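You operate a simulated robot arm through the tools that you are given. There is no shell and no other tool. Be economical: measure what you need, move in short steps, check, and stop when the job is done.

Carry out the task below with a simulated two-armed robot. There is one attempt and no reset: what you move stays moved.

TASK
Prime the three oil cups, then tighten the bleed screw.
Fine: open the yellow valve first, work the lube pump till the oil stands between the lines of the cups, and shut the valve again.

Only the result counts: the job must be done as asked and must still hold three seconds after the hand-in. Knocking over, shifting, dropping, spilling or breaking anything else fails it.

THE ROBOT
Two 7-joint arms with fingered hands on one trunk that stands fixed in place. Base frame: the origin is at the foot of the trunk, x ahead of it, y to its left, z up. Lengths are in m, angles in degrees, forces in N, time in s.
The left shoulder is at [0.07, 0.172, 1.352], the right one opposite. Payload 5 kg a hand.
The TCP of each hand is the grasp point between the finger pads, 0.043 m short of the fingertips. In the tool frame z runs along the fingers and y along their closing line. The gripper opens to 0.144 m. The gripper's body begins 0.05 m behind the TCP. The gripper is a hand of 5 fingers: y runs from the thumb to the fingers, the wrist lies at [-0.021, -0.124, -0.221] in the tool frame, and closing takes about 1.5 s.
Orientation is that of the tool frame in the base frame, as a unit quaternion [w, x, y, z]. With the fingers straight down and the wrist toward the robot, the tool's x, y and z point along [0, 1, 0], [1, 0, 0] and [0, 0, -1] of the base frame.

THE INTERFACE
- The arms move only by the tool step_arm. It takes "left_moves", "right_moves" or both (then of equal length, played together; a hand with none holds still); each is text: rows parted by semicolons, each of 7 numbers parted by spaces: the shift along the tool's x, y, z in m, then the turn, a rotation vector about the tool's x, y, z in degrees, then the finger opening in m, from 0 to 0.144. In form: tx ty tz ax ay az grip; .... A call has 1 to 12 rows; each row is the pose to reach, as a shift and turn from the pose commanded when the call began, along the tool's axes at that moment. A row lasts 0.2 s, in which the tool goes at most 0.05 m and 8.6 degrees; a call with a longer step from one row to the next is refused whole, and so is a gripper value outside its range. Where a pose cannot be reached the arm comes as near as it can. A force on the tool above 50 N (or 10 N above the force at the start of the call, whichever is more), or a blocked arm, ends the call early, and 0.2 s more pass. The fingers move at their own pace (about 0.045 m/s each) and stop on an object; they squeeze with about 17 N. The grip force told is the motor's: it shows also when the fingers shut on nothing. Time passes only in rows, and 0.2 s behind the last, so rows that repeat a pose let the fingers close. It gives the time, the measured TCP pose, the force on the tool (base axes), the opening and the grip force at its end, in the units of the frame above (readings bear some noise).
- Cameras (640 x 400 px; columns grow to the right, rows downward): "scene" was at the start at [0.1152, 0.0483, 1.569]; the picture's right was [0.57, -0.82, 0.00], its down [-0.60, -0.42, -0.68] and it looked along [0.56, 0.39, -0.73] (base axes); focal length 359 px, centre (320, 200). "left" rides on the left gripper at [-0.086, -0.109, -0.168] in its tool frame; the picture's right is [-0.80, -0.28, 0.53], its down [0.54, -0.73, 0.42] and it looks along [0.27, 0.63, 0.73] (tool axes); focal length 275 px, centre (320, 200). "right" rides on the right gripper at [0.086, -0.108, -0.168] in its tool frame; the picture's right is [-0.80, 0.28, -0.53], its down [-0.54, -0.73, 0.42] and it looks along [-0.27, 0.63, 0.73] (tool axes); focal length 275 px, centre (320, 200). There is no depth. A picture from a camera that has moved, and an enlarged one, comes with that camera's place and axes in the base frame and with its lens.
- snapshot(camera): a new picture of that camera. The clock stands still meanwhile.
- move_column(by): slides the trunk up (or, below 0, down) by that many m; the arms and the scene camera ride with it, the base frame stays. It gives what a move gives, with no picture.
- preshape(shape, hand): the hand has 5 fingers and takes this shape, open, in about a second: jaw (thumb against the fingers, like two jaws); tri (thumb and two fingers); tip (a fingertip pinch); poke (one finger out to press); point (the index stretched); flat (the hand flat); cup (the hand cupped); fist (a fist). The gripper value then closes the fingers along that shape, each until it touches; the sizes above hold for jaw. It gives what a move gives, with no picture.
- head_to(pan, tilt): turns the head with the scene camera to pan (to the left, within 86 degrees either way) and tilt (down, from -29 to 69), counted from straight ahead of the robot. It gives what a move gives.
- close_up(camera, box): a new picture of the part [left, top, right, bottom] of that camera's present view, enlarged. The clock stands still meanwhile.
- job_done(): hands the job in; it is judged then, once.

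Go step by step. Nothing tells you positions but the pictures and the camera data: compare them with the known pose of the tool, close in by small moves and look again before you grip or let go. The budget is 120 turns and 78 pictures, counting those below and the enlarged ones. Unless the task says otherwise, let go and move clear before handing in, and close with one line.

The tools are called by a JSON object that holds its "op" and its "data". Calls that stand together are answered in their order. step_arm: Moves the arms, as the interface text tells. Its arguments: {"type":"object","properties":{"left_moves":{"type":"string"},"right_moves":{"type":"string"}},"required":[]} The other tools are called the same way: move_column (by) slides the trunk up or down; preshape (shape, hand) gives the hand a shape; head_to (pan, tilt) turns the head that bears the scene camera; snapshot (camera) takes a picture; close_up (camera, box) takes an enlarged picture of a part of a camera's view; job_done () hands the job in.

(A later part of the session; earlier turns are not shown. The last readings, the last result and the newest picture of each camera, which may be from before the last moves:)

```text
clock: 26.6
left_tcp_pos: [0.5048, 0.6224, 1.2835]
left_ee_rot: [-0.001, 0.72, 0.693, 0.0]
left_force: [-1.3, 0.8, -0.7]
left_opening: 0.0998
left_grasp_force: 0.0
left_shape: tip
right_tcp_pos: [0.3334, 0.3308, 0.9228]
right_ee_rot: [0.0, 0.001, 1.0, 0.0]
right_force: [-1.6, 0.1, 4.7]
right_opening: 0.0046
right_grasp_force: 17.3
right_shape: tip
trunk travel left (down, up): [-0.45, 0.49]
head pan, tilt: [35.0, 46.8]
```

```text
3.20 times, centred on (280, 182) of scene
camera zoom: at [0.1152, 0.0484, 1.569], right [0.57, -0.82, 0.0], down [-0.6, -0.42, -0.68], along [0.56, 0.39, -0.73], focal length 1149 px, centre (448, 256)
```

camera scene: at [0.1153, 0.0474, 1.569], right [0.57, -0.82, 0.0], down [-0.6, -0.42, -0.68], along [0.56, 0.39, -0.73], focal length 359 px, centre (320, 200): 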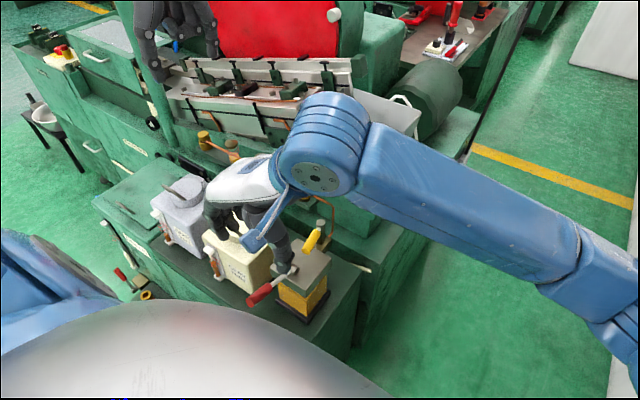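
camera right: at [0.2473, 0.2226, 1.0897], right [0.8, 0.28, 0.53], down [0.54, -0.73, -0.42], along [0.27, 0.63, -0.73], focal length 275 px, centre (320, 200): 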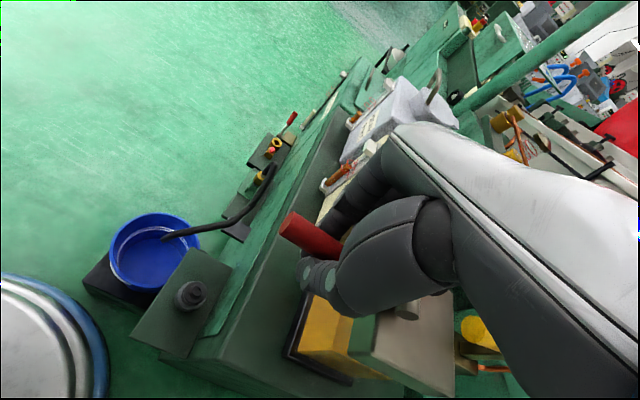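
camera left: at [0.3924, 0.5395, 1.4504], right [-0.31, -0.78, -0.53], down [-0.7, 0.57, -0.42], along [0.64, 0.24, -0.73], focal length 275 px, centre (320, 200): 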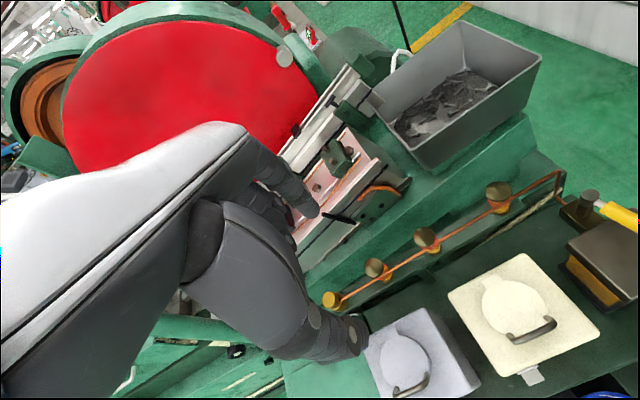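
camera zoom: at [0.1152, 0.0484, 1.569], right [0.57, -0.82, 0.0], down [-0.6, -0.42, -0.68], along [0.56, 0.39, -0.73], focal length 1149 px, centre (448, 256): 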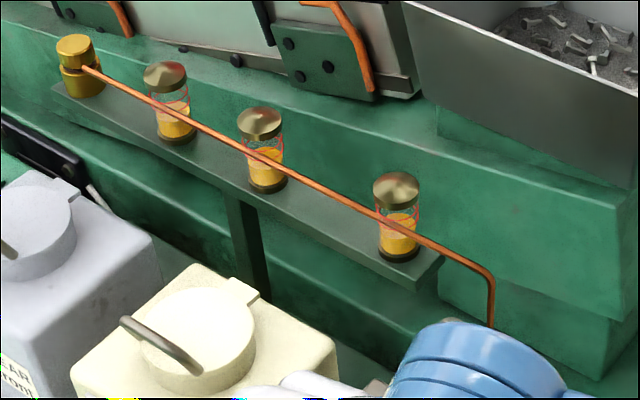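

The lever follows the hand. I'll continue the downstroke to find its bottom, then come back up, watching forces and levels.

{"op": "step_arm", "data": {"right_moves": "0 0 0.01 0 0 0 0;0.001 0 0.02 0 0 0 0;-0.001 0 0.03 0 0 0 0;-0.002 0 0.035 0 0 0 0"}}

{"op": "step_arm", "data": {"right_moves": "0 0 -0.015 0 0 0 0;0 0 -0.03 0 0 0 0;0 0 -0.045 0 0 0 0;0 0 -0.06 0 0 0 0;0 0 -0.075 0 0 0 0;0 0 -0.085 0 0 0 0"}}

{"op": "close_up", "data": {"camera": "scene", "box": [180, 120, 380, 245]}}

{"op": "snapshot", "data": {"camera": "right"}}

```text
clock: 27.6
left_tcp_pos: [0.5035, 0.6219, 1.2853]
left_ee_rot: [0.0, 0.72, 0.693, 0.001]
left_force: [0.1, 0.9, 0.3]
left_opening: 0.0997
left_grasp_force: 0.1
left_shape: tip
right_tcp_pos: [0.3344, 0.332, 0.8919]
right_ee_rot: [0.0, 0.001, 1.0, 0.003]
right_force: [2.8, 11.3, 35.2]
right_opening: 0.0049
right_grasp_force: 17.7
right_shape: tip
trunk travel left (down, up): [-0.45, 0.49]
head pan, tilt: [35.0, 46.8]
```

```text
clock: 29.1
left_tcp_pos: [0.5044, 0.623, 1.2828]
left_ee_rot: [0.001, 0.72, 0.694, -0.001]
left_force: [0.0, -0.3, -0.3]
left_opening: 0.0995
left_grasp_force: 0.0
left_shape: tip
right_tcp_pos: [0.3353, 0.3278, 0.9624]
right_ee_rot: [-0.003, 0.0, 1.0, -0.009]
right_force: [-0.4, 7.1, -30.9]
right_opening: 0.0041
right_grasp_force: 16.9
right_shape: tip
trunk travel left (down, up): [-0.45, 0.49]
head pan, tilt: [35.0, 46.8]
stopped in row 6 (right hand): the force on the tool passed its limit (the readings are from after the stop); the commanded pose is now the measured one
```

```text
3.20 times, centred on (280, 182) of scene
camera zoom: at [0.1157, 0.05, 1.5689], right [0.57, -0.82, 0.0], down [-0.6, -0.42, -0.68], along [0.56, 0.39, -0.73], focal length 1149 px, centre (448, 256)
```

zoom: 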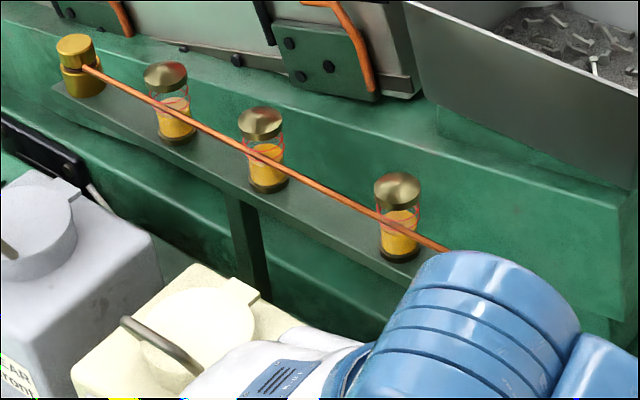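

```text
36 pictures are left
camera right: at [0.2497, 0.2226, 1.1334], right [0.8, 0.29, 0.52], down [0.54, -0.73, -0.41], along [0.26, 0.61, -0.74], focal length 275 px, centre (320, 200)
```

right: 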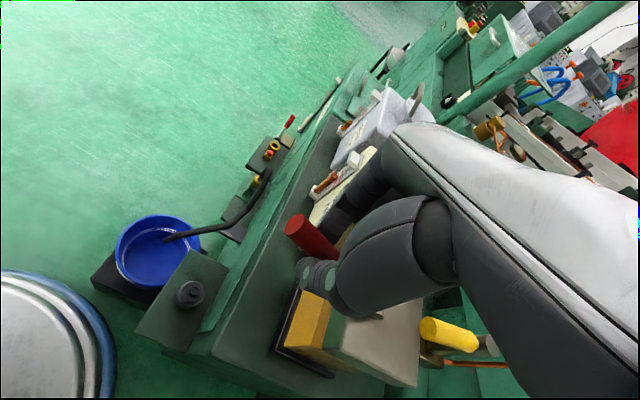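

The stroke runs between TCP z≈0.895 and 0.957. I'll do three strokes within that and read the cups up close.

{"op": "step_arm", "data": {"right_moves": "0 0 0.03 0 0 0 0;0 0 0.06 0 0 0 0;0 0 0.03 0 0 0 0;0 0 0.008 0 0 0 0;0 0 0.03 0 0 0 0;0 0 0.06 0 0 0 0;0 0 0.03 0 0 0 0;0 0 0.008 0 0 0 0;0 0 0.03 0 0 0 0;0 0 0.06 0 0 0 0;0 0 0.03 0 0 0 0;0 0 0.008 0 0 0 0"}}

{"op": "close_up", "data": {"camera": "scene", "box": [220, 130, 320, 193]}}

```text
clock: 31.7
left_tcp_pos: [0.5035, 0.6228, 1.2826]
left_ee_rot: [0.001, 0.721, 0.693, -0.001]
left_force: [0.0, -0.3, 0.5]
left_opening: 0.0997
left_grasp_force: 0.1
left_shape: tip
right_tcp_pos: [0.334, 0.3272, 0.9566]
right_ee_rot: [-0.003, 0.001, 1.0, -0.008]
right_force: [-1.9, 2.1, -14.1]
right_opening: 0.0046
right_grasp_force: 16.8
right_shape: tip
trunk travel left (down, up): [-0.45, 0.49]
head pan, tilt: [35.0, 46.8]
```

```text
6.35 times, centred on (270, 162) of scene
camera zoom: at [0.1156, 0.05, 1.5684], right [0.57, -0.82, 0.0], down [-0.6, -0.42, -0.68], along [0.56, 0.39, -0.73], focal length 2280 px, centre (638, 444)
```

zoom: 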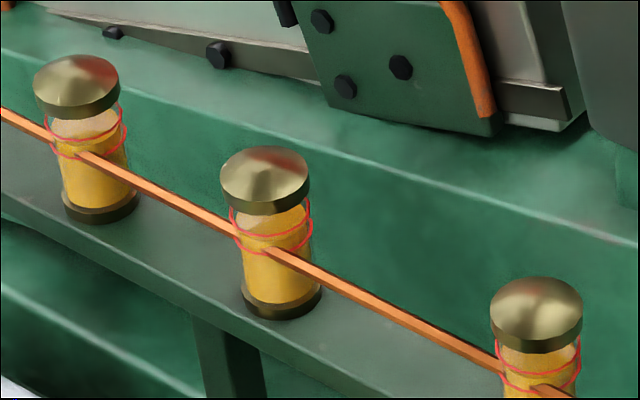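

The oil has risen markedly. I'll look much closer before doing any more.

{"op": "close_up", "data": {"camera": "scene", "box": [224, 136, 248, 151]}}

{"op": "close_up", "data": {"camera": "scene", "box": [292, 172, 316, 197]}}

{"op": "close_up", "data": {"camera": "left", "box": [350, 170, 530, 282]}}

```text
16.00 times, centred on (236, 144) of scene
camera zoom: at [0.1156, 0.05, 1.5684], right [0.57, -0.82, 0.0], down [-0.6, -0.42, -0.68], along [0.56, 0.39, -0.73], focal length 5745 px, centre (1664, 1104)
```

zoom: 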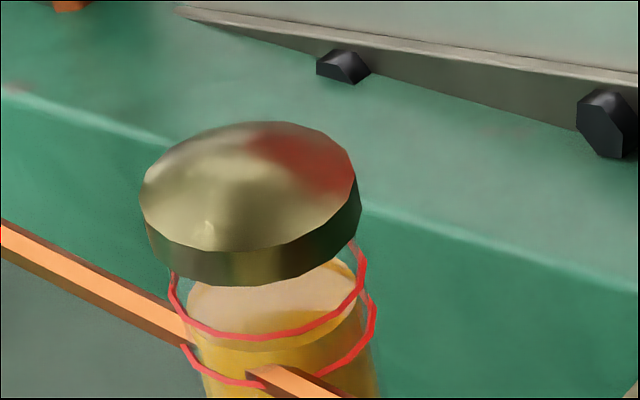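

```text
16.00 times, centred on (304, 184) of scene
camera zoom: at [0.1156, 0.05, 1.5684], right [0.57, -0.82, 0.0], down [-0.6, -0.42, -0.68], along [0.56, 0.39, -0.73], focal length 5745 px, centre (576, 448)
```

zoom: 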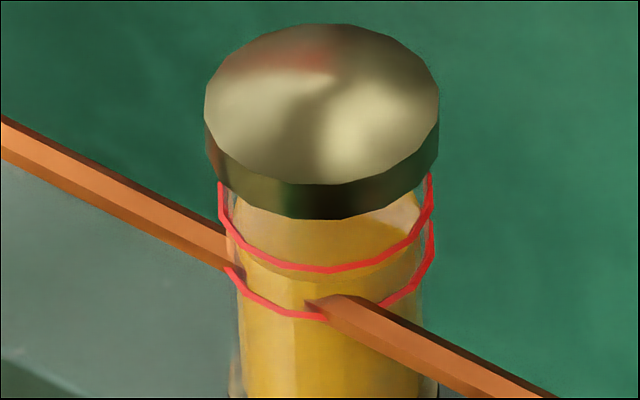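

```text
3.56 times, centred on (440, 226) of left
camera zoom: at [0.3932, 0.5418, 1.4488], right [-0.31, -0.79, -0.53], down [-0.7, 0.57, -0.42], along [0.64, 0.24, -0.73], focal length 979 px, centre (-107, 108)
```

zoom: 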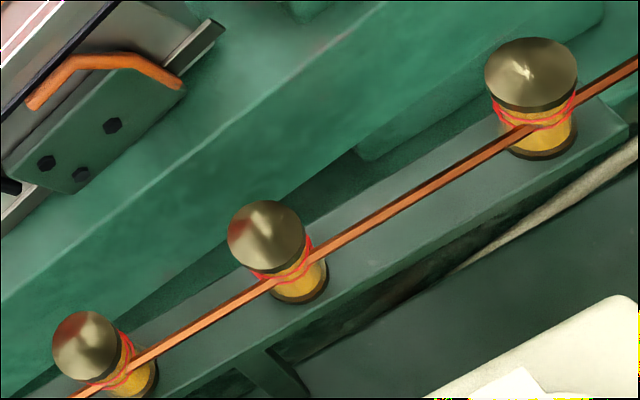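

By scene view the oil looks to stand between the rings. I want a flatter view to be sure, so I'll tilt the left hand to bring its camera low in front of the cups.

{"op": "step_arm", "data": {"left_moves": "-0.012 -0.005 0.02 -4 0 0 0.1;-0.024 -0.01 0.04 -8 0 0 0.1;-0.036 -0.015 0.06 -12 0 0 0.1;-0.048 -0.02 0.08 -16 0 0 0.1;-0.06 -0.03 0.1 -20 0 0 0.1;-0.072 -0.04 0.12 -24 0 0 0.1;-0.084 -0.05 0.14 -28 0 0 0.1;-0.096 -0.055 0.16 -32 0 0 0.1;-0.108 -0.06 0.18 -36 0 0 0.1;-0.12 -0.065 0.2 -40 0 0 0.1"}}

{"op": "snapshot", "data": {"camera": "left"}}

```text
clock: 33.9
left_tcp_pos: [0.4208, 0.5033, 1.0654]
left_ee_rot: [0.233, 0.684, 0.656, 0.22]
left_force: [4.2, -0.9, 3.5]
left_opening: 0.0996
left_grasp_force: 0.0
left_shape: tip
right_tcp_pos: [0.3341, 0.3278, 0.9594]
right_ee_rot: [-0.001, 0.001, 1.0, -0.006]
right_force: [-2.5, 2.6, -26.0]
right_opening: 0.0042
right_grasp_force: 17.2
right_shape: tip
trunk travel left (down, up): [-0.45, 0.49]
head pan, tilt: [35.0, 46.8]
```

```text
31 pictures are left
camera left: at [0.2302, 0.4255, 1.1324], right [0.07, -0.8, -0.6], down [-0.3, 0.55, -0.78], along [0.95, 0.23, -0.2], focal length 275 px, centre (320, 200)
```

left: 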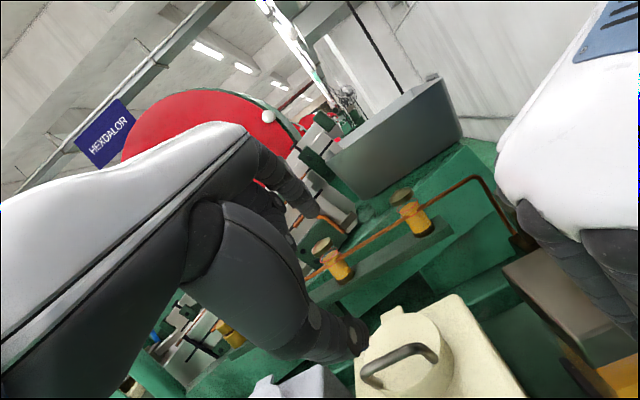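

{"op": "close_up", "data": {"camera": "left", "box": [385, 180, 445, 245]}}

{"op": "close_up", "data": {"camera": "left", "box": [300, 225, 365, 290]}}

```text
6.15 times, centred on (415, 212) of left
camera zoom: at [0.2302, 0.4255, 1.1324], right [0.07, -0.8, -0.6], down [-0.3, 0.55, -0.78], along [0.95, 0.23, -0.2], focal length 1694 px, centre (-265, 123)
```

zoom: 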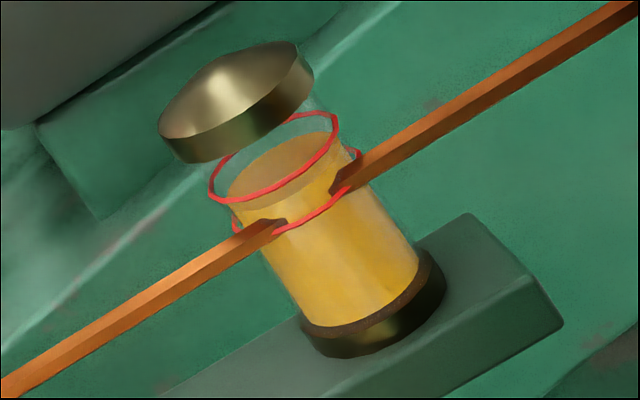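

```text
6.15 times, centred on (332, 258) of left
camera zoom: at [0.2302, 0.4255, 1.1324], right [0.07, -0.8, -0.6], down [-0.3, 0.55, -0.78], along [0.95, 0.23, -0.2], focal length 1694 px, centre (243, -154)
```

zoom: 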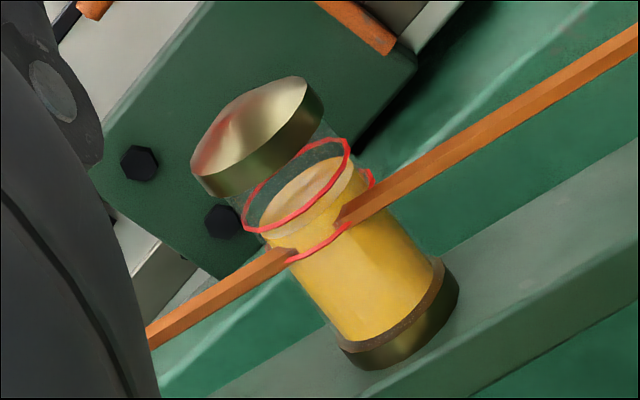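

The flat view is clear: the oil stands between the red rings, just past midway. I'll stop pumping, release the lever, retreat the right hand upward and back the left hand off.

{"op": "step_arm", "data": {"right_moves": "0 0 0.003 0 0 0 0.03;0 0 0.003 0 0 0 0.07;0 0 0.003 0 0 0 0.07;0 0 0.003 0 0 0 0.07;0 0 0.003 0 0 0 0.07;0 0 -0.03 0 0 0 0.07;0 0 -0.07 0 0 0 0.07;0 0 -0.11 0 0 0 0.07;0 0 -0.15 0 0 0 0.07;0 0 -0.19 0 0 0 0.07;0 0 -0.22 0 0 0 0.07", "left_moves": "0 0 -0.005 0 0 0 0.1;0 0 -0.01 0 0 0 0.1;0 0.01 -0.01 0 0 0 0.1;0 0.02 -0.01 0 0 0 0.1;0 0.03 -0.01 0 0 0 0.1;0 0.04 -0.01 0 0 0 0.1;0 0.05 -0.01 0 0 0 0.1;0 0.06 -0.01 0 0 0 0.1;0 0.07 -0.01 0 0 0 0.1;0 0.07 -0.01 0 0 0 0.1;0 0.07 -0.01 0 0 0 0.1"}}

{"op": "snapshot", "data": {"camera": "scene"}}

```text
clock: 36.3
left_tcp_pos: [0.4829, 0.5024, 1.135]
left_ee_rot: [0.247, 0.677, 0.651, 0.237]
left_force: [-0.5, -0.6, 0.0]
left_opening: 0.0995
left_grasp_force: 0.0
left_shape: tip
right_tcp_pos: [0.335, 0.3325, 1.1774]
right_ee_rot: [-0.002, 0.0, 1.0, -0.006]
right_force: [-0.3, -0.5, -0.3]
right_opening: 0.0696
right_grasp_force: 0.0
right_shape: tip
trunk travel left (down, up): [-0.45, 0.49]
head pan, tilt: [35.0, 46.8]
```

```text
28 pictures are left
camera scene: at [0.1149, 0.0485, 1.5689], right [0.57, -0.82, 0.0], down [-0.6, -0.42, -0.68], along [0.56, 0.39, -0.73], focal length 359 px, centre (320, 200)
```

scene: 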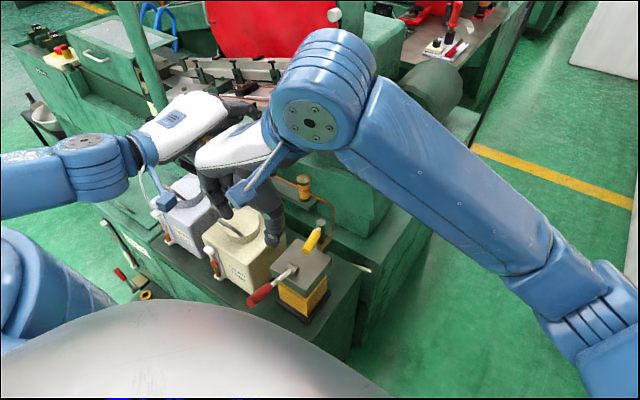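

The lever is released and back up. I'll retreat the right arm to its side and level the left hand for closing the valve.

{"op": "step_arm", "data": {"right_moves": "-0.013 -0.038 -0.004 0 0 4.5 0.1;-0.025 -0.075 -0.008 0 0 9 0.1;-0.038 -0.113 -0.012 0 0 13.5 0.1;-0.051 -0.15 -0.016 0 0 18 0.1;-0.064 -0.188 -0.02 0 0 22.5 0.1;-0.076 -0.226 -0.024 0 0 27 0.1;-0.089 -0.263 -0.028 0 0 31.5 0.1;-0.102 -0.3 -0.032 0 0 36 0.1;-0.114 -0.338 -0.036 0 0 40.5 0.1;-0.127 -0.37 -0.04 0 0 45 0.1", "left_moves": "0 0 0 0 0 0 0.1;0 0 0 0 0 0 0.1;0 0.008 -0.01 8 0 0 0.08;0 0.016 -0.02 16 0 0 0.06;0 0.024 -0.03 24 0 0 0.06;0 0.032 -0.04 32 0 0 0.06;0 0.04 -0.05 40 0 0 0.06;-0.02 0.042 -0.05 40 0 0 0.06;-0.04 0.042 -0.05 40 0 0 0.06;-0.05 0.042 -0.05 40 0 0 0.06"}}

```text
clock: 38.5
left_tcp_pos: [0.4778, 0.4498, 1.2042]
left_ee_rot: [-0.001, 0.721, 0.693, 0.001]
left_force: [-1.3, -0.4, 0.6]
left_opening: 0.0603
left_grasp_force: 0.1
left_shape: tip
right_tcp_pos: [0.4601, -0.0436, 1.2268]
right_ee_rot: [0.001, 0.383, 0.924, -0.003]
right_force: [-1.2, -0.8, 0.5]
right_opening: 0.0997
right_grasp_force: 0.1
right_shape: tip
trunk travel left (down, up): [-0.45, 0.49]
head pan, tilt: [35.0, 46.8]
```

Now the left hand turns about 78° clockwise and comes above the handle.

{"op": "step_arm", "data": {"left_moves": "-0.013 0 0 0 0 7.8 0.06;-0.026 0 0.01 0 0 15.6 0.06;-0.039 0 0.02 0 0 23.4 0.06;-0.052 0 0.03 0 0 31.2 0.06;-0.065 0 0.04 0 0 39 0.06;-0.078 0 0.06 0 0 46.8 0.06;-0.091 0.001 0.08 0 0 54.6 0.06;-0.104 0.002 0.1 0 0 62.4 0.06;-0.117 0.003 0.12 0 0 70 0.06;-0.127 0.003 0.13 0 0 77.7 0.06;-0.127 0.003 0.13 0 0 77.7 0.06"}}

{"op": "close_up", "data": {"camera": "scene", "box": [200, 170, 400, 295]}}

{"op": "snapshot", "data": {"camera": "left"}}

```text
clock: 40.9
left_tcp_pos: [0.4785, 0.3258, 1.0719]
left_ee_rot: [0.0, 0.996, 0.088, 0.0]
left_force: [0.0, -0.3, 0.2]
left_opening: 0.0603
left_grasp_force: 0.1
left_shape: tip
right_tcp_pos: [0.4621, -0.0405, 1.2254]
right_ee_rot: [0.001, 0.382, 0.924, -0.006]
right_force: [-0.7, 0.0, -0.1]
right_opening: 0.0995
right_grasp_force: 0.1
right_shape: tip
trunk travel left (down, up): [-0.45, 0.49]
head pan, tilt: [35.0, 46.8]
```

```text
3.20 times, centred on (300, 232) of scene
camera zoom: at [0.1145, 0.0481, 1.5691], right [0.57, -0.82, 0.0], down [-0.6, -0.42, -0.68], along [0.56, 0.39, -0.73], focal length 1149 px, centre (384, 96)
```

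zoom: 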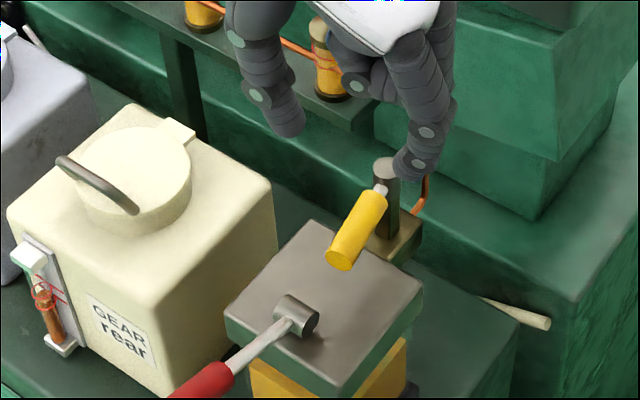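

```text
26 pictures are left
camera left: at [0.3743, 0.4181, 1.2392], right [-0.83, 0.14, -0.53], down [0.41, 0.81, -0.42], along [0.37, -0.57, -0.73], focal length 275 px, centre (320, 200)
```

left: 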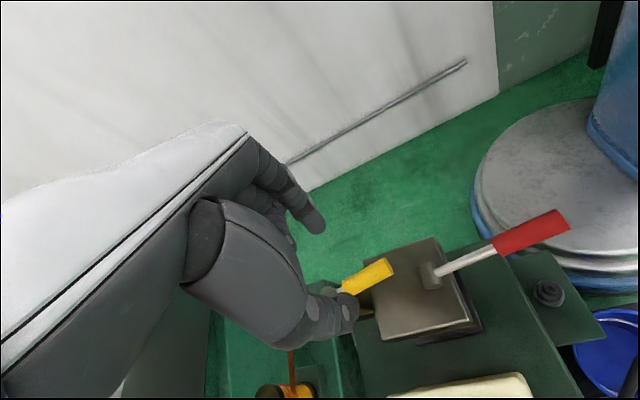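

The thumb and index straddle the handle. I'll lower over it, narrow the gap and sweep it back counterclockwise.

{"op": "step_arm", "data": {"left_moves": "0 0 0.03 0 0 0 0.06;0 0 0.06 0 0 0 0.06;0 0 0.088 0 0 0 0.06;0 0 0.088 0 0 0 0.035;0 0 0.088 0 0 0 0.035;0 0 0.088 0 0 0 0.035"}}

{"op": "step_arm", "data": {"left_moves": "0.0006 0.0077 0 0 0 -8.5 0.035;0.0023 0.0152 0 0 0 -17 0.035;0.0051 0.0224 0 0 0 -25.5 0.035;0.0089 0.0291 0 0 0 -34 0.035;0.0137 0.0351 0 0 0 -42.5 0.035;0.0193 0.0404 0 0 0 -51 0.035"}}

{"op": "close_up", "data": {"camera": "scene", "box": [220, 150, 420, 275]}}

```text
clock: 42.3
left_tcp_pos: [0.4796, 0.3249, 0.9823]
left_ee_rot: [-0.001, 0.996, 0.088, 0.0]
left_force: [-0.4, 0.2, -0.1]
left_opening: 0.0357
left_grasp_force: 0.1
left_shape: tip
right_tcp_pos: [0.4605, -0.0403, 1.2249]
right_ee_rot: [0.001, 0.383, 0.924, -0.006]
right_force: [0.3, 0.5, 0.3]
right_opening: 0.0996
right_grasp_force: 0.1
right_shape: tip
trunk travel left (down, up): [-0.45, 0.49]
head pan, tilt: [35.0, 46.8]
```

```text
clock: 43.7
left_tcp_pos: [0.5045, 0.2901, 0.9826]
left_ee_rot: [0.0, 0.861, 0.509, 0.0]
left_force: [0.5, 0.4, -0.5]
left_opening: 0.0357
left_grasp_force: 0.1
left_shape: tip
right_tcp_pos: [0.4623, -0.0396, 1.2255]
right_ee_rot: [0.0, 0.383, 0.924, -0.006]
right_force: [-0.8, 0.1, 0.4]
right_opening: 0.0999
right_grasp_force: 0.1
right_shape: tip
trunk travel left (down, up): [-0.45, 0.49]
head pan, tilt: [35.0, 46.8]
```

```text
3.20 times, centred on (320, 212) of scene
camera zoom: at [0.1154, 0.0481, 1.5691], right [0.57, -0.82, 0.0], down [-0.6, -0.42, -0.68], along [0.56, 0.39, -0.73], focal length 1149 px, centre (320, 160)
```

zoom: 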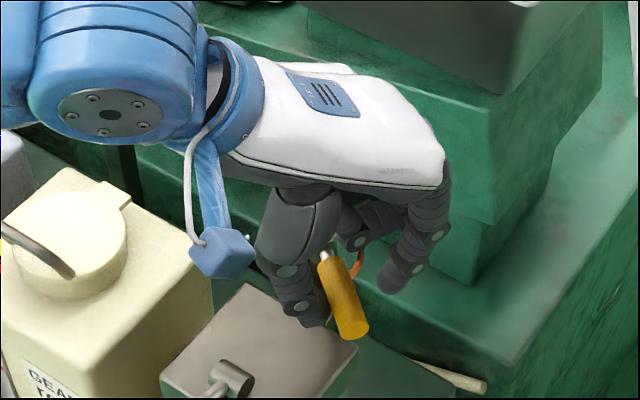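

The handle follows. I'll finish the sweep, past the original position by the finger slack, until it meets the stop.

{"op": "step_arm", "data": {"left_moves": "0.0006 0.0077 0 0 0 -8.5 0.035;0.0023 0.0152 0 0 0 -17 0.035;0.0051 0.0224 0 0 0 -25.5 0.035;0.0089 0.0291 0 0 0 -34 0.035;0.0137 0.0351 0 0 0 -42.5 0.035;0.0193 0.0404 0 0 0 -51 0.035"}}

{"op": "close_up", "data": {"camera": "scene", "box": [220, 150, 420, 275]}}

```text
clock: 45.1
left_tcp_pos: [0.5474, 0.2879, 0.984]
left_ee_rot: [0.0, 0.557, 0.83, 0.0]
left_force: [-11.3, 1.5, 2.5]
left_opening: 0.038
left_grasp_force: 0.0
left_shape: tip
right_tcp_pos: [0.4608, -0.0405, 1.2254]
right_ee_rot: [0.001, 0.382, 0.924, -0.005]
right_force: [0.0, -0.5, -0.1]
right_opening: 0.0997
right_grasp_force: 0.0
right_shape: tip
trunk travel left (down, up): [-0.45, 0.49]
head pan, tilt: [35.0, 46.8]
```

```text
3.20 times, centred on (320, 212) of scene
camera zoom: at [0.1136, 0.0477, 1.5693], right [0.57, -0.82, 0.0], down [-0.6, -0.42, -0.69], along [0.56, 0.39, -0.73], focal length 1149 px, centre (320, 160)
```

zoom: 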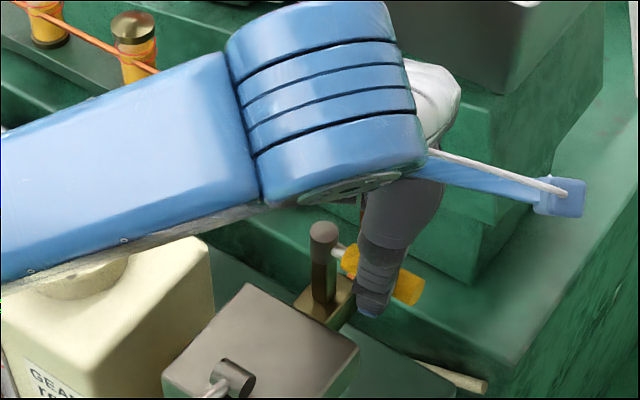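

Resistance again: it's at the shut stop. I'll open the fingers, lift away and verify.

{"op": "step_arm", "data": {"left_moves": "0 0.003 0 0 0 0 0.035;0 0 0 0 0 3 0.06;0 -0.003 0 0 0 3 0.06;0 -0.003 0 0 0 3 0.06;0 -0.003 -0.03 0 0 3 0.06;0 -0.003 -0.07 0 0 3 0.06;0 -0.003 -0.11 0 0 3 0.06;0.02 -0.01 -0.15 0 0 5 0.06;0.06 -0.02 -0.18 0 0 5 0.06;0.1 -0.04 -0.2 0 0 5 0.06;0.14 -0.06 -0.21 0 0 5 0.06;0.18 -0.07 -0.22 0 0 5 0.06"}}

{"op": "snapshot", "data": {"camera": "left"}}

{"op": "close_up", "data": {"camera": "scene", "box": [200, 130, 400, 255]}}

```text
refused: row 9 steps farther than a row can; nothing moved
```

```text
23 pictures are left
camera left: at [0.4801, 0.1663, 1.1506], right [0.04, -0.84, -0.53], down [-0.88, 0.23, -0.42], along [0.48, 0.49, -0.73], focal length 275 px, centre (320, 200)
```

left: 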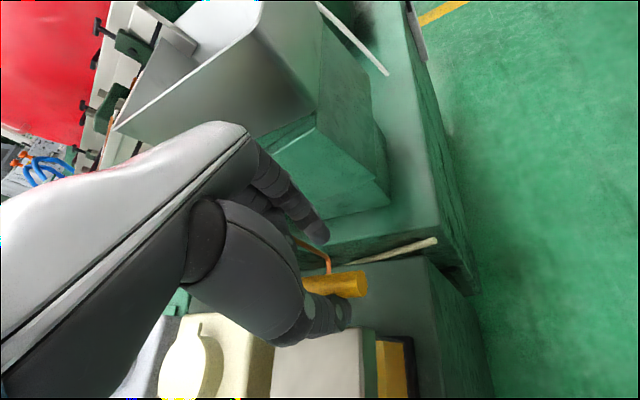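

```text
3.20 times, centred on (300, 192) of scene
camera zoom: at [0.1136, 0.0477, 1.5693], right [0.57, -0.82, 0.0], down [-0.6, -0.42, -0.69], along [0.56, 0.39, -0.73], focal length 1149 px, centre (384, 224)
```

zoom: 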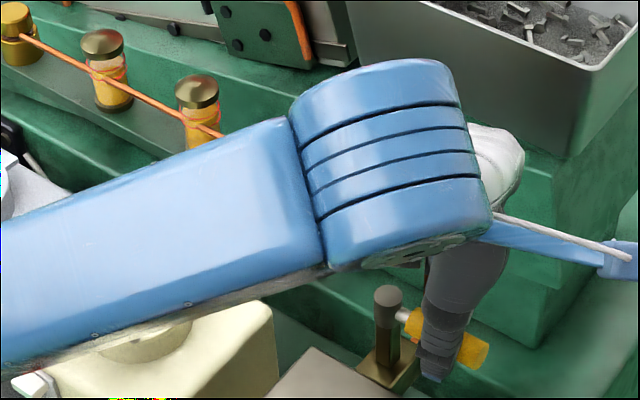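

The valve handle points straight across again. I'll redo the retreat with shorter rows.

{"op": "step_arm", "data": {"left_moves": "0 -0.002 0 0 0 1 0.06;0 -0.004 0 0 0 3 0.06;0 -0.004 0 0 0 3 0.06;0 -0.004 0 0 0 3 0.06;0 -0.004 -0.03 0 0 3 0.06;0 -0.004 -0.07 0 0 3 0.06;0 -0.004 -0.11 0 0 3 0.06;0 -0.01 -0.15 0 0 3 0.06;0.03 -0.02 -0.18 0 0 3 0.06;0.06 -0.04 -0.2 0 0 3 0.06;0.1 -0.05 -0.21 0 0 3 0.06;0.14 -0.06 -0.22 0 0 3 0.06"}}

{"op": "close_up", "data": {"camera": "scene", "box": [190, 120, 390, 245]}}

```text
clock: 47.7
left_tcp_pos: [0.4965, 0.4181, 1.2312]
left_ee_rot: [0.009, 0.581, 0.814, 0.006]
left_force: [0.0, 0.0, -12.6]
left_opening: 0.0604
left_grasp_force: 0.1
left_shape: tip
left hand out of reach, approached as far as the arm can: row 9, 10, 11, 12
right_tcp_pos: [0.4581, -0.0401, 1.2264]
right_ee_rot: [0.002, 0.382, 0.924, -0.005]
right_force: [-1.1, -0.7, 0.9]
right_opening: 0.1
right_grasp_force: 0.1
right_shape: tip
trunk travel left (down, up): [-0.45, 0.49]
head pan, tilt: [35.0, 46.8]
```

```text
3.20 times, centred on (290, 182) of scene
camera zoom: at [0.11, 0.0479, 1.5695], right [0.57, -0.82, 0.0], down [-0.6, -0.42, -0.69], along [0.56, 0.39, -0.73], focal length 1149 px, centre (416, 256)
```

zoom: 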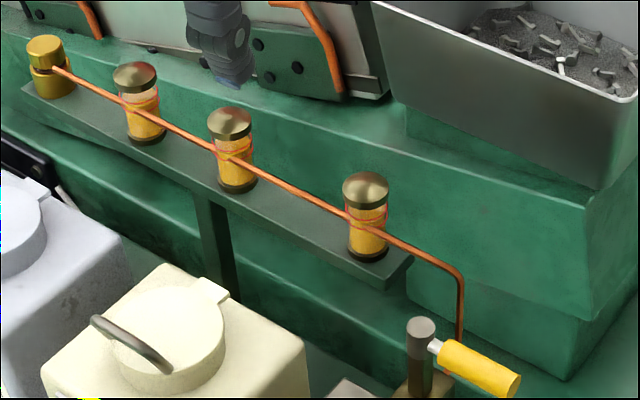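

The valve matches its original shut position and the levels hold. Next I'll carry the left hand over the brass bleed screw at about (0.58, 0.752), turned counterclockwise so there's room to turn clockwise.

{"op": "step_arm", "data": {"left_moves": "0 0 0.03 0 0 0 0.06;0.03 0.015 0.03 0 0 -4 0.06;0.065 0.035 0.03 0 0 -8 0.06;0.1 0.055 0.03 0 0 -12 0.06;0.135 0.08 0.03 0 0 -16 0.06;0.17 0.105 0.03 0 0 -20 0.06;0.2 0.13 0.04 0 0 -24 0.06;0.23 0.15 0.055 0 0 -28 0.06;0.26 0.175 0.075 0 0 -32 0.06;0.286 0.192 0.095 0 0 -36 0.06;0.286 0.192 0.11 0 0 -40 0.06"}}

{"op": "snapshot", "data": {"camera": "left"}}

{"op": "close_up", "data": {"camera": "scene", "box": [130, 60, 290, 160]}}

```text
clock: 50.1
left_tcp_pos: [0.5835, 0.7544, 1.1102]
left_ee_rot: [0.001, 0.266, 0.964, 0.0]
left_force: [-0.1, 0.1, -0.2]
left_opening: 0.06
left_grasp_force: 0.1
left_shape: tip
left hand out of reach, approached as far as the arm can: row 1
right_tcp_pos: [0.4621, -0.0399, 1.227]
right_ee_rot: [0.0, 0.383, 0.924, -0.005]
right_force: [-0.4, -0.4, 0.7]
right_opening: 0.0997
right_grasp_force: 0.0
right_shape: tip
trunk travel left (down, up): [-0.45, 0.49]
head pan, tilt: [35.0, 46.8]
```

```text
20 pictures are left
camera left: at [0.6025, 0.6175, 1.2772], right [0.54, -0.65, -0.53], down [-0.84, -0.34, -0.42], along [0.09, 0.68, -0.73], focal length 275 px, centre (320, 200)
```

left: 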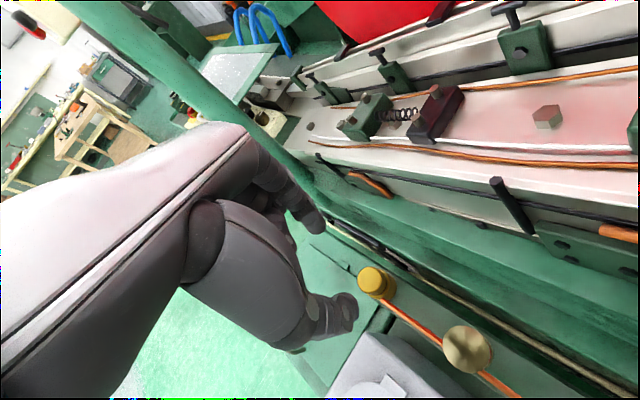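

```text
4.00 times, centred on (210, 110) of scene
camera zoom: at [0.1156, 0.0477, 1.5691], right [0.57, -0.82, 0.0], down [-0.6, -0.42, -0.68], along [0.56, 0.39, -0.73], focal length 1436 px, centre (760, 560)
```

zoom: 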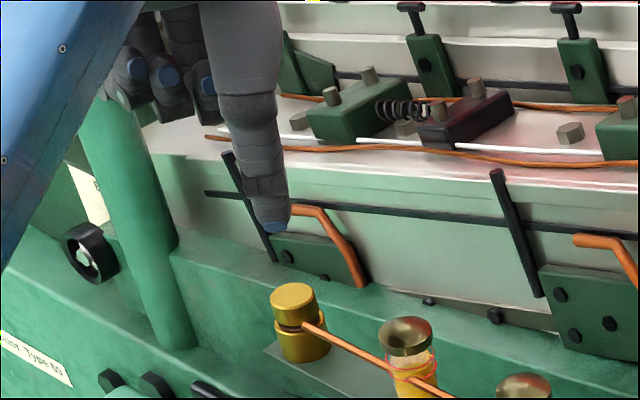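

The knob top is near (0.587, 0.759, 0.987), about 0.03 wide, with the pipe leaving on the −y side. I'll lower the hand around it, staying above the pipe, and check.

{"op": "step_arm", "data": {"left_moves": "0 0.002 0.02 0 0 4 0.06;0 0.004 0.04 0 0 8 0.06;0 0.005 0.06 0 0 12 0.06;0 0.005 0.07 0 0 12 0.06;0 0.005 0.08 0 0 12 0.06;0 0.005 0.08 0 0 12 0.06"}}

{"op": "close_up", "data": {"camera": "left", "box": [240, 180, 480, 330]}}

{"op": "close_up", "data": {"camera": "scene", "box": [160, 90, 260, 153]}}

```text
clock: 51.5
left_tcp_pos: [0.5875, 0.7584, 1.0309]
left_ee_rot: [0.0, 0.366, 0.931, 0.0]
left_force: [-0.6, -0.8, 0.3]
left_opening: 0.0599
left_grasp_force: 0.1
left_shape: tip
right_tcp_pos: [0.4603, -0.039, 1.2258]
right_ee_rot: [0.001, 0.383, 0.924, -0.005]
right_force: [-0.3, -0.6, 0.8]
right_opening: 0.0995
right_grasp_force: 0.0
right_shape: tip
trunk travel left (down, up): [-0.45, 0.49]
head pan, tilt: [35.0, 46.8]
```

```text
2.67 times, centred on (360, 255) of left
camera zoom: at [0.5773, 0.6207, 1.1979], right [0.39, -0.75, -0.53], down [-0.89, -0.16, -0.42], along [0.23, 0.64, -0.73], focal length 734 px, centre (213, 53)
```

zoom: 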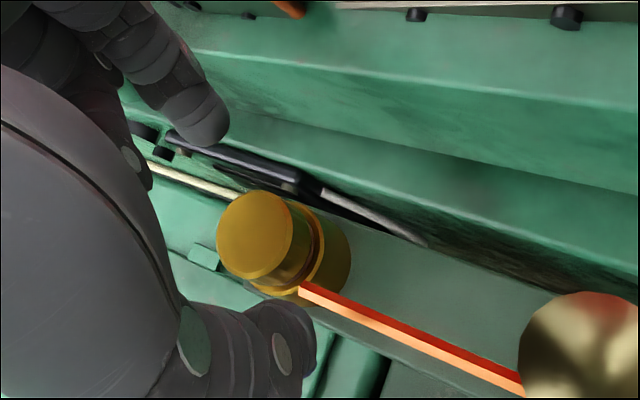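

```text
6.35 times, centred on (210, 122) of scene
camera zoom: at [0.1151, 0.0483, 1.569], right [0.57, -0.82, 0.0], down [-0.6, -0.42, -0.68], along [0.56, 0.39, -0.73], focal length 2280 px, centre (1018, 698)
```

zoom: 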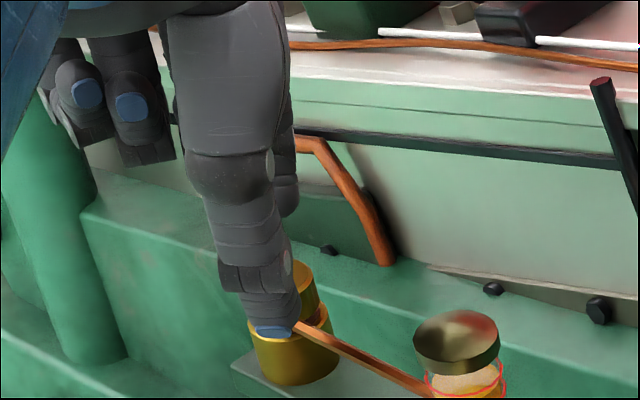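

The hand is centred over the knob. I'll descend to tip height just above the pipe, turn slightly off the pipe and close on the knob.

{"op": "step_arm", "data": {"left_moves": "0 -0.001 0.005 0 0 6 0.06;0 -0.001 0.012 0 0 12 0.06;0 -0.001 0.013 0 0 12 0.04;0 -0.001 0.013 0 0 12 0;0 -0.001 0.013 0 0 12 0;0 -0.001 0.013 0 0 12 0;0 -0.001 0.013 0 0 12 0;0 -0.001 0.013 0 0 12 0"}}

{"op": "close_up", "data": {"camera": "left", "box": [240, 180, 480, 330]}}

```text
clock: 53.3
left_tcp_pos: [0.587, 0.7566, 1.0173]
left_ee_rot: [0.0, 0.461, 0.887, 0.0]
left_force: [-0.3, 0.8, -0.3]
left_opening: 0.0244
left_grasp_force: 16.9
left_shape: tip
right_tcp_pos: [0.462, -0.0399, 1.2246]
right_ee_rot: [0.0, 0.383, 0.924, -0.005]
right_force: [-0.7, -1.0, 0.1]
right_opening: 0.0995
right_grasp_force: 0.0
right_shape: tip
trunk travel left (down, up): [-0.45, 0.49]
head pan, tilt: [35.0, 46.8]
```

```text
2.67 times, centred on (360, 255) of left
camera zoom: at [0.548, 0.625, 1.1843], right [0.23, -0.81, -0.53], down [-0.91, 0.03, -0.42], along [0.36, 0.58, -0.73], focal length 734 px, centre (213, 53)
```

zoom: 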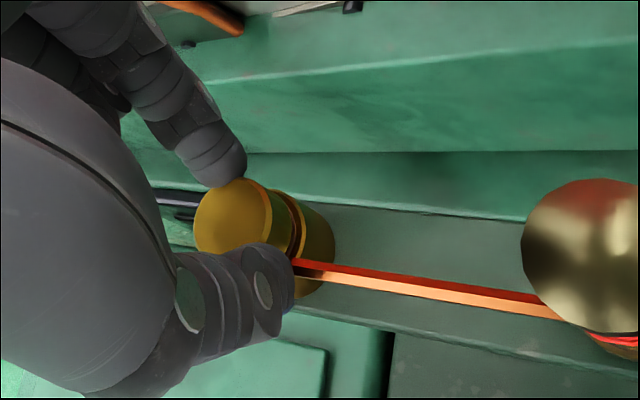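

It's gripped centrally with no side force. I'll turn it clockwise.

{"op": "step_arm", "data": {"left_moves": "0 0 0 0 0 8 0;0 0 0 0 0 16 0;0 0 0 0 0 24 0;0 0 0 0 0 32 0;0 0 0 0 0 40 0;0 0 0 0 0 48 0;0 0 0 0 0 56 0;0 0 0 0 0 64 0"}}

{"op": "close_up", "data": {"camera": "left", "box": [240, 180, 480, 330]}}

```text
clock: 55.1
left_tcp_pos: [0.5869, 0.7582, 1.0177]
left_ee_rot: [0.001, 0.862, 0.508, 0.0]
left_force: [-8.3, 0.4, -0.2]
left_opening: 0.0241
left_grasp_force: 17.0
left_shape: tip
right_tcp_pos: [0.4627, -0.0396, 1.2244]
right_ee_rot: [0.0, 0.383, 0.924, -0.006]
right_force: [0.3, 0.6, -0.4]
right_opening: 0.0996
right_grasp_force: 0.0
right_shape: tip
trunk travel left (down, up): [-0.45, 0.49]
head pan, tilt: [35.0, 46.8]
```

```text
2.67 times, centred on (360, 255) of left
camera zoom: at [0.4501, 0.7355, 1.1839], right [-0.63, -0.56, -0.53], down [-0.37, 0.83, -0.42], along [0.68, -0.07, -0.73], focal length 734 px, centre (213, 53)
```

zoom: 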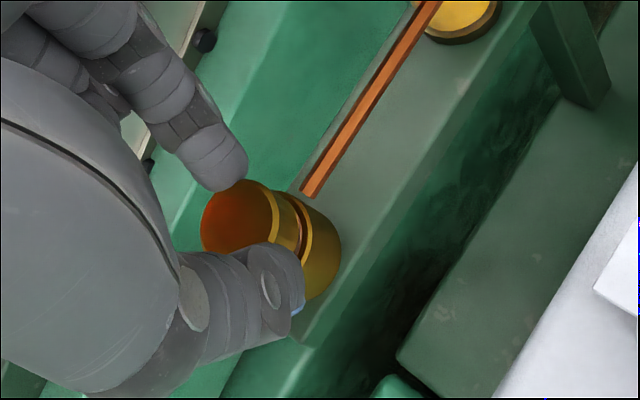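

It turned 64° with only a light reaction. I'll go on a little, then open, swing back and regrip.

{"op": "step_arm", "data": {"left_moves": "0 0 0 0 0 8 0;0 0 0 0 0 16 0;0 0 0 0 0 24 0;0 0 0 0 0 32 0"}}

{"op": "step_arm", "data": {"left_moves": "0 0 0 0 0 0 0.06;0 0 0 0 0 0 0.06;0 0 0 0 0 0 0.06;0 0 0 0 0 -8.5 0.06;0 0 0 0 0 -17 0.06;0 0 0 0 0 -25.5 0.06;0 0 0 0 0 -34 0.06;0 0 0 0 0 -42.5 0.06;0 0 0 0 0 -51 0.06;0 0 0 0 0 -59.5 0.06;0 0 0 0 0 -68 0.06;0 0 0 0 0 -76.5 0.06"}}

{"op": "close_up", "data": {"camera": "left", "box": [240, 180, 480, 330]}}

```text
clock: 56.1
left_tcp_pos: [0.5862, 0.7575, 1.0173]
left_ee_rot: [0.0, 0.968, 0.251, 0.0]
left_force: [-8.1, 2.4, 0.2]
left_opening: 0.0241
left_grasp_force: 17.1
left_shape: tip
right_tcp_pos: [0.4615, -0.0391, 1.225]
right_ee_rot: [0.0, 0.382, 0.924, -0.006]
right_force: [0.2, 1.4, -0.4]
right_opening: 0.0997
right_grasp_force: 0.1
right_shape: tip
trunk travel left (down, up): [-0.45, 0.49]
head pan, tilt: [35.0, 46.8]
```

```text
clock: 58.7
left_tcp_pos: [0.5867, 0.7578, 1.0159]
left_ee_rot: [0.001, 0.604, 0.797, 0.0]
left_force: [-0.3, 0.1, -0.3]
left_opening: 0.0599
left_grasp_force: 0.0
left_shape: tip
right_tcp_pos: [0.4617, -0.0401, 1.2248]
right_ee_rot: [0.0, 0.383, 0.924, -0.006]
right_force: [0.6, -0.4, -0.2]
right_opening: 0.0998
right_grasp_force: 0.1
right_shape: tip
trunk travel left (down, up): [-0.45, 0.49]
head pan, tilt: [35.0, 46.8]
```

```text
2.67 times, centred on (360, 255) of left
camera zoom: at [0.5057, 0.6453, 1.184], right [-0.06, -0.84, -0.53], down [-0.85, 0.33, -0.42], along [0.53, 0.43, -0.73], focal length 734 px, centre (213, 53)
```

zoom: 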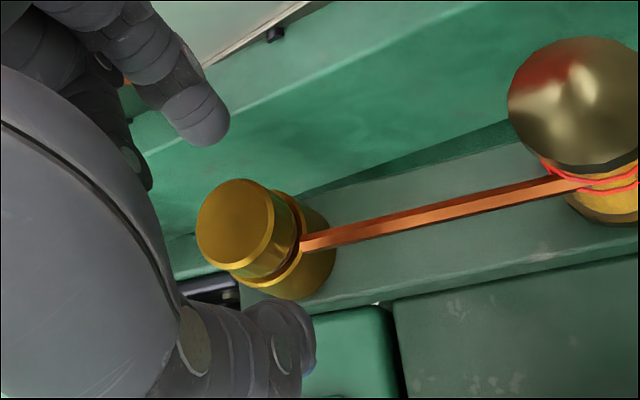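

The groove under the knob seems narrower, so it's screwing down. I'll regrip for another turn.

{"op": "step_arm", "data": {"left_moves": "0 0 0 0 0 -8 0.06;0 0 0 0 0 -16 0.06;0 0 0 0 0 -24 0.06;0 0 0 0 0 -24 0;0 0 0 0 0 -24 0;0 0 0 0 0 -24 0;0 0 0 0 0 -24 0;0 0 0 0 0 -24 0;0 0 0 0 0 -24 0"}}

{"op": "step_arm", "data": {"left_moves": "0 0 0 0 0 8.5 0;0 0 0 0 0 17 0;0 0 0 0 0 25.5 0;0 0 0 0 0 34 0;0 0 0 0 0 42.5 0;0 0 0 0 0 51 0;0 0 0 0 0 59.5 0;0 0 0 0 0 68 0;0 0 0 0 0 76.5 0;0 0 0 0 0 85 0;0 0 0 0 0 93 0;0 0 0 0 0 100 0"}}

{"op": "close_up", "data": {"camera": "left", "box": [240, 180, 480, 330]}}

```text
clock: 60.7
left_tcp_pos: [0.5863, 0.7575, 1.016]
left_ee_rot: [0.0, 0.426, 0.905, 0.0]
left_force: [0.4, 0.0, -1.0]
left_opening: 0.0246
left_grasp_force: 17.0
left_shape: tip
right_tcp_pos: [0.4619, -0.04, 1.2255]
right_ee_rot: [0.001, 0.382, 0.924, -0.006]
right_force: [-0.5, 0.8, -0.5]
right_opening: 0.0996
right_grasp_force: 0.0
right_shape: tip
trunk travel left (down, up): [-0.45, 0.49]
head pan, tilt: [35.0, 46.8]
```

```text
clock: 63.3
left_tcp_pos: [0.5852, 0.7586, 1.0173]
left_ee_rot: [0.0, 0.967, 0.255, 0.001]
left_force: [-8.1, 0.9, -4.7]
left_opening: 0.0238
left_grasp_force: 17.2
left_shape: tip
right_tcp_pos: [0.4615, -0.0396, 1.2251]
right_ee_rot: [0.0, 0.382, 0.924, -0.005]
right_force: [-0.8, -0.3, 0.8]
right_opening: 0.0996
right_grasp_force: 0.1
right_shape: tip
trunk travel left (down, up): [-0.45, 0.49]
head pan, tilt: [35.0, 46.8]
```

```text
2.67 times, centred on (360, 255) of left
camera zoom: at [0.4575, 0.8106, 1.1836], right [-0.83, -0.15, -0.53], down [0.11, 0.9, -0.42], along [0.54, -0.41, -0.73], focal length 734 px, centre (213, 53)
```

zoom: 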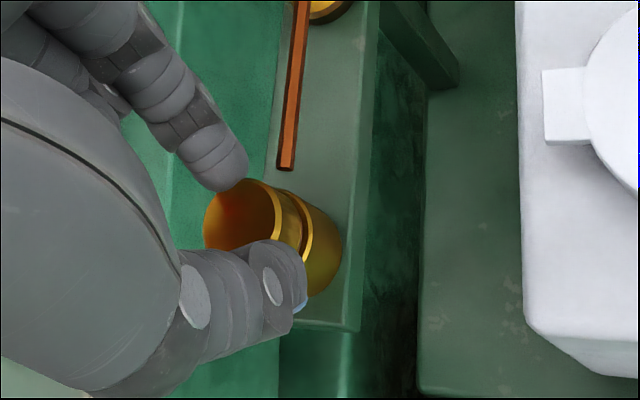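

The tool is being drawn down slightly, so the screw is running in. I'll repeat, following it down 1 mm.

{"op": "step_arm", "data": {"left_moves": "0 0 0 0 0 0 0.06;0 0 0 0 0 0 0.06;0 0 0.001 0 0 0 0.06;0 0 0.001 0 0 -8.5 0.06;0 0 0.001 0 0 -17 0.06;0 0 0.001 0 0 -25.5 0.06;0 0 0.001 0 0 -34 0.06;0 0 0.001 0 0 -42.5 0.06;0 0 0.001 0 0 -51 0.06;0 0 0.001 0 0 -59.5 0.06;0 0 0.001 0 0 -68 0.06;0 0 0.001 0 0 -76.5 0.06"}}

{"op": "step_arm", "data": {"left_moves": "0 0 0 0 0 -8 0.06;0 0 0 0 0 -16 0.06;0 0 0 0 0 -24 0.06;0 0 0 0 0 -24 0;0 0 0 0 0 -24 0;0 0 0 0 0 -24 0;0 0 0 0 0 -24 0;0 0 0 0 0 -24 0;0 0 0 0 0 -24 0"}}

{"op": "step_arm", "data": {"left_moves": "0 0 0 0 0 8.5 0;0 0 0 0 0 17 0;0 0 0 0 0 25.5 0;0 0 0 0 0 34 0;0 0 0 0 0 42.5 0;0 0 0 0 0 51 0;0 0 0 0 0 59.5 0;0 0 0 0 0 68 0;0 0 0 0 0 76.5 0;0 0 0 0 0 85 0;0 0 0 0 0 93 0;0 0 0 0 0 100 0"}}

{"op": "step_arm", "data": {"left_moves": "0 0 0 0 0 0 0.06;0 0 0 0 0 0 0.06;0 0 0 0 0 0 0.06;0 0 0 0 0 -8.5 0.06;0 0 0 0 0 -17 0.06;0 0 0 0 0 -25.5 0.06;0 0 0 0 0 -34 0.06;0 0 0 0 0 -42.5 0.06;0 0 0 0 0 -51 0.06;0 0 0 0 0 -59.5 0.06;0 0 0 0 0 -68 0.06;0 0 0 0 0 -76.5 0.06"}}

{"op": "close_up", "data": {"camera": "left", "box": [240, 180, 480, 330]}}

```text
clock: 65.9
left_tcp_pos: [0.5864, 0.757, 1.016]
left_ee_rot: [0.001, 0.6, 0.8, -0.001]
left_force: [-0.3, 0.0, 0.4]
left_opening: 0.0597
left_grasp_force: 0.0
left_shape: tip
right_tcp_pos: [0.4625, -0.0395, 1.225]
right_ee_rot: [0.0, 0.383, 0.924, -0.006]
right_force: [0.5, 0.0, -0.2]
right_opening: 0.0996
right_grasp_force: 0.0
right_shape: tip
trunk travel left (down, up): [-0.45, 0.49]
head pan, tilt: [35.0, 46.8]
```

```text
clock: 67.9
left_tcp_pos: [0.5861, 0.7566, 1.017]
left_ee_rot: [0.0, 0.421, 0.907, 0.0]
left_force: [0.6, 1.1, -0.9]
left_opening: 0.0244
left_grasp_force: 17.6
left_shape: tip
right_tcp_pos: [0.4628, -0.04, 1.2245]
right_ee_rot: [0.001, 0.383, 0.924, -0.006]
right_force: [-0.9, 0.0, -0.2]
right_opening: 0.0998
right_grasp_force: 0.0
right_shape: tip
trunk travel left (down, up): [-0.45, 0.49]
head pan, tilt: [35.0, 46.8]
```

```text
clock: 70.5
left_tcp_pos: [0.5868, 0.7585, 1.0165]
left_ee_rot: [0.0, 0.966, 0.259, 0.0]
left_force: [-8.3, 2.0, -1.2]
left_opening: 0.0235
left_grasp_force: 18.0
left_shape: tip
right_tcp_pos: [0.4614, -0.0391, 1.2243]
right_ee_rot: [0.001, 0.382, 0.924, -0.006]
right_force: [0.5, -0.7, -0.2]
right_opening: 0.0993
right_grasp_force: 0.0
right_shape: tip
trunk travel left (down, up): [-0.45, 0.49]
head pan, tilt: [35.0, 46.8]
```

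```text
clock: 73.1
left_tcp_pos: [0.587, 0.7568, 1.0168]
left_ee_rot: [0.0, 0.596, 0.803, 0.0]
left_force: [-0.3, -0.2, -0.1]
left_opening: 0.0599
left_grasp_force: 0.0
left_shape: tip
right_tcp_pos: [0.4615, -0.0397, 1.2257]
right_ee_rot: [0.0, 0.383, 0.924, -0.006]
right_force: [0.0, 0.3, -0.2]
right_opening: 0.0995
right_grasp_force: 0.1
right_shape: tip
trunk travel left (down, up): [-0.45, 0.49]
head pan, tilt: [35.0, 46.8]
```

```text
2.67 times, centred on (360, 255) of left
camera zoom: at [0.5084, 0.6439, 1.1831], right [-0.04, -0.84, -0.53], down [-0.85, 0.31, -0.42], along [0.52, 0.44, -0.73], focal length 734 px, centre (213, 53)
```

zoom: 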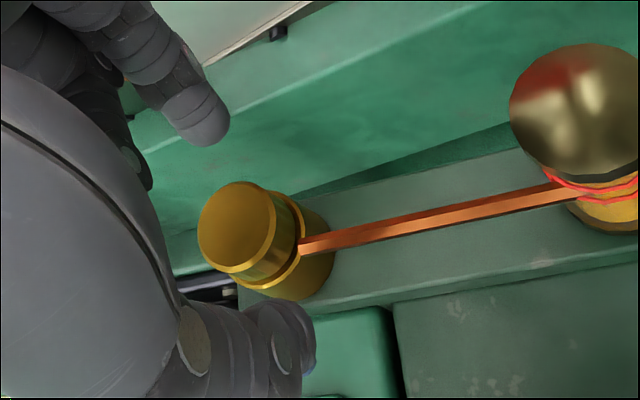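

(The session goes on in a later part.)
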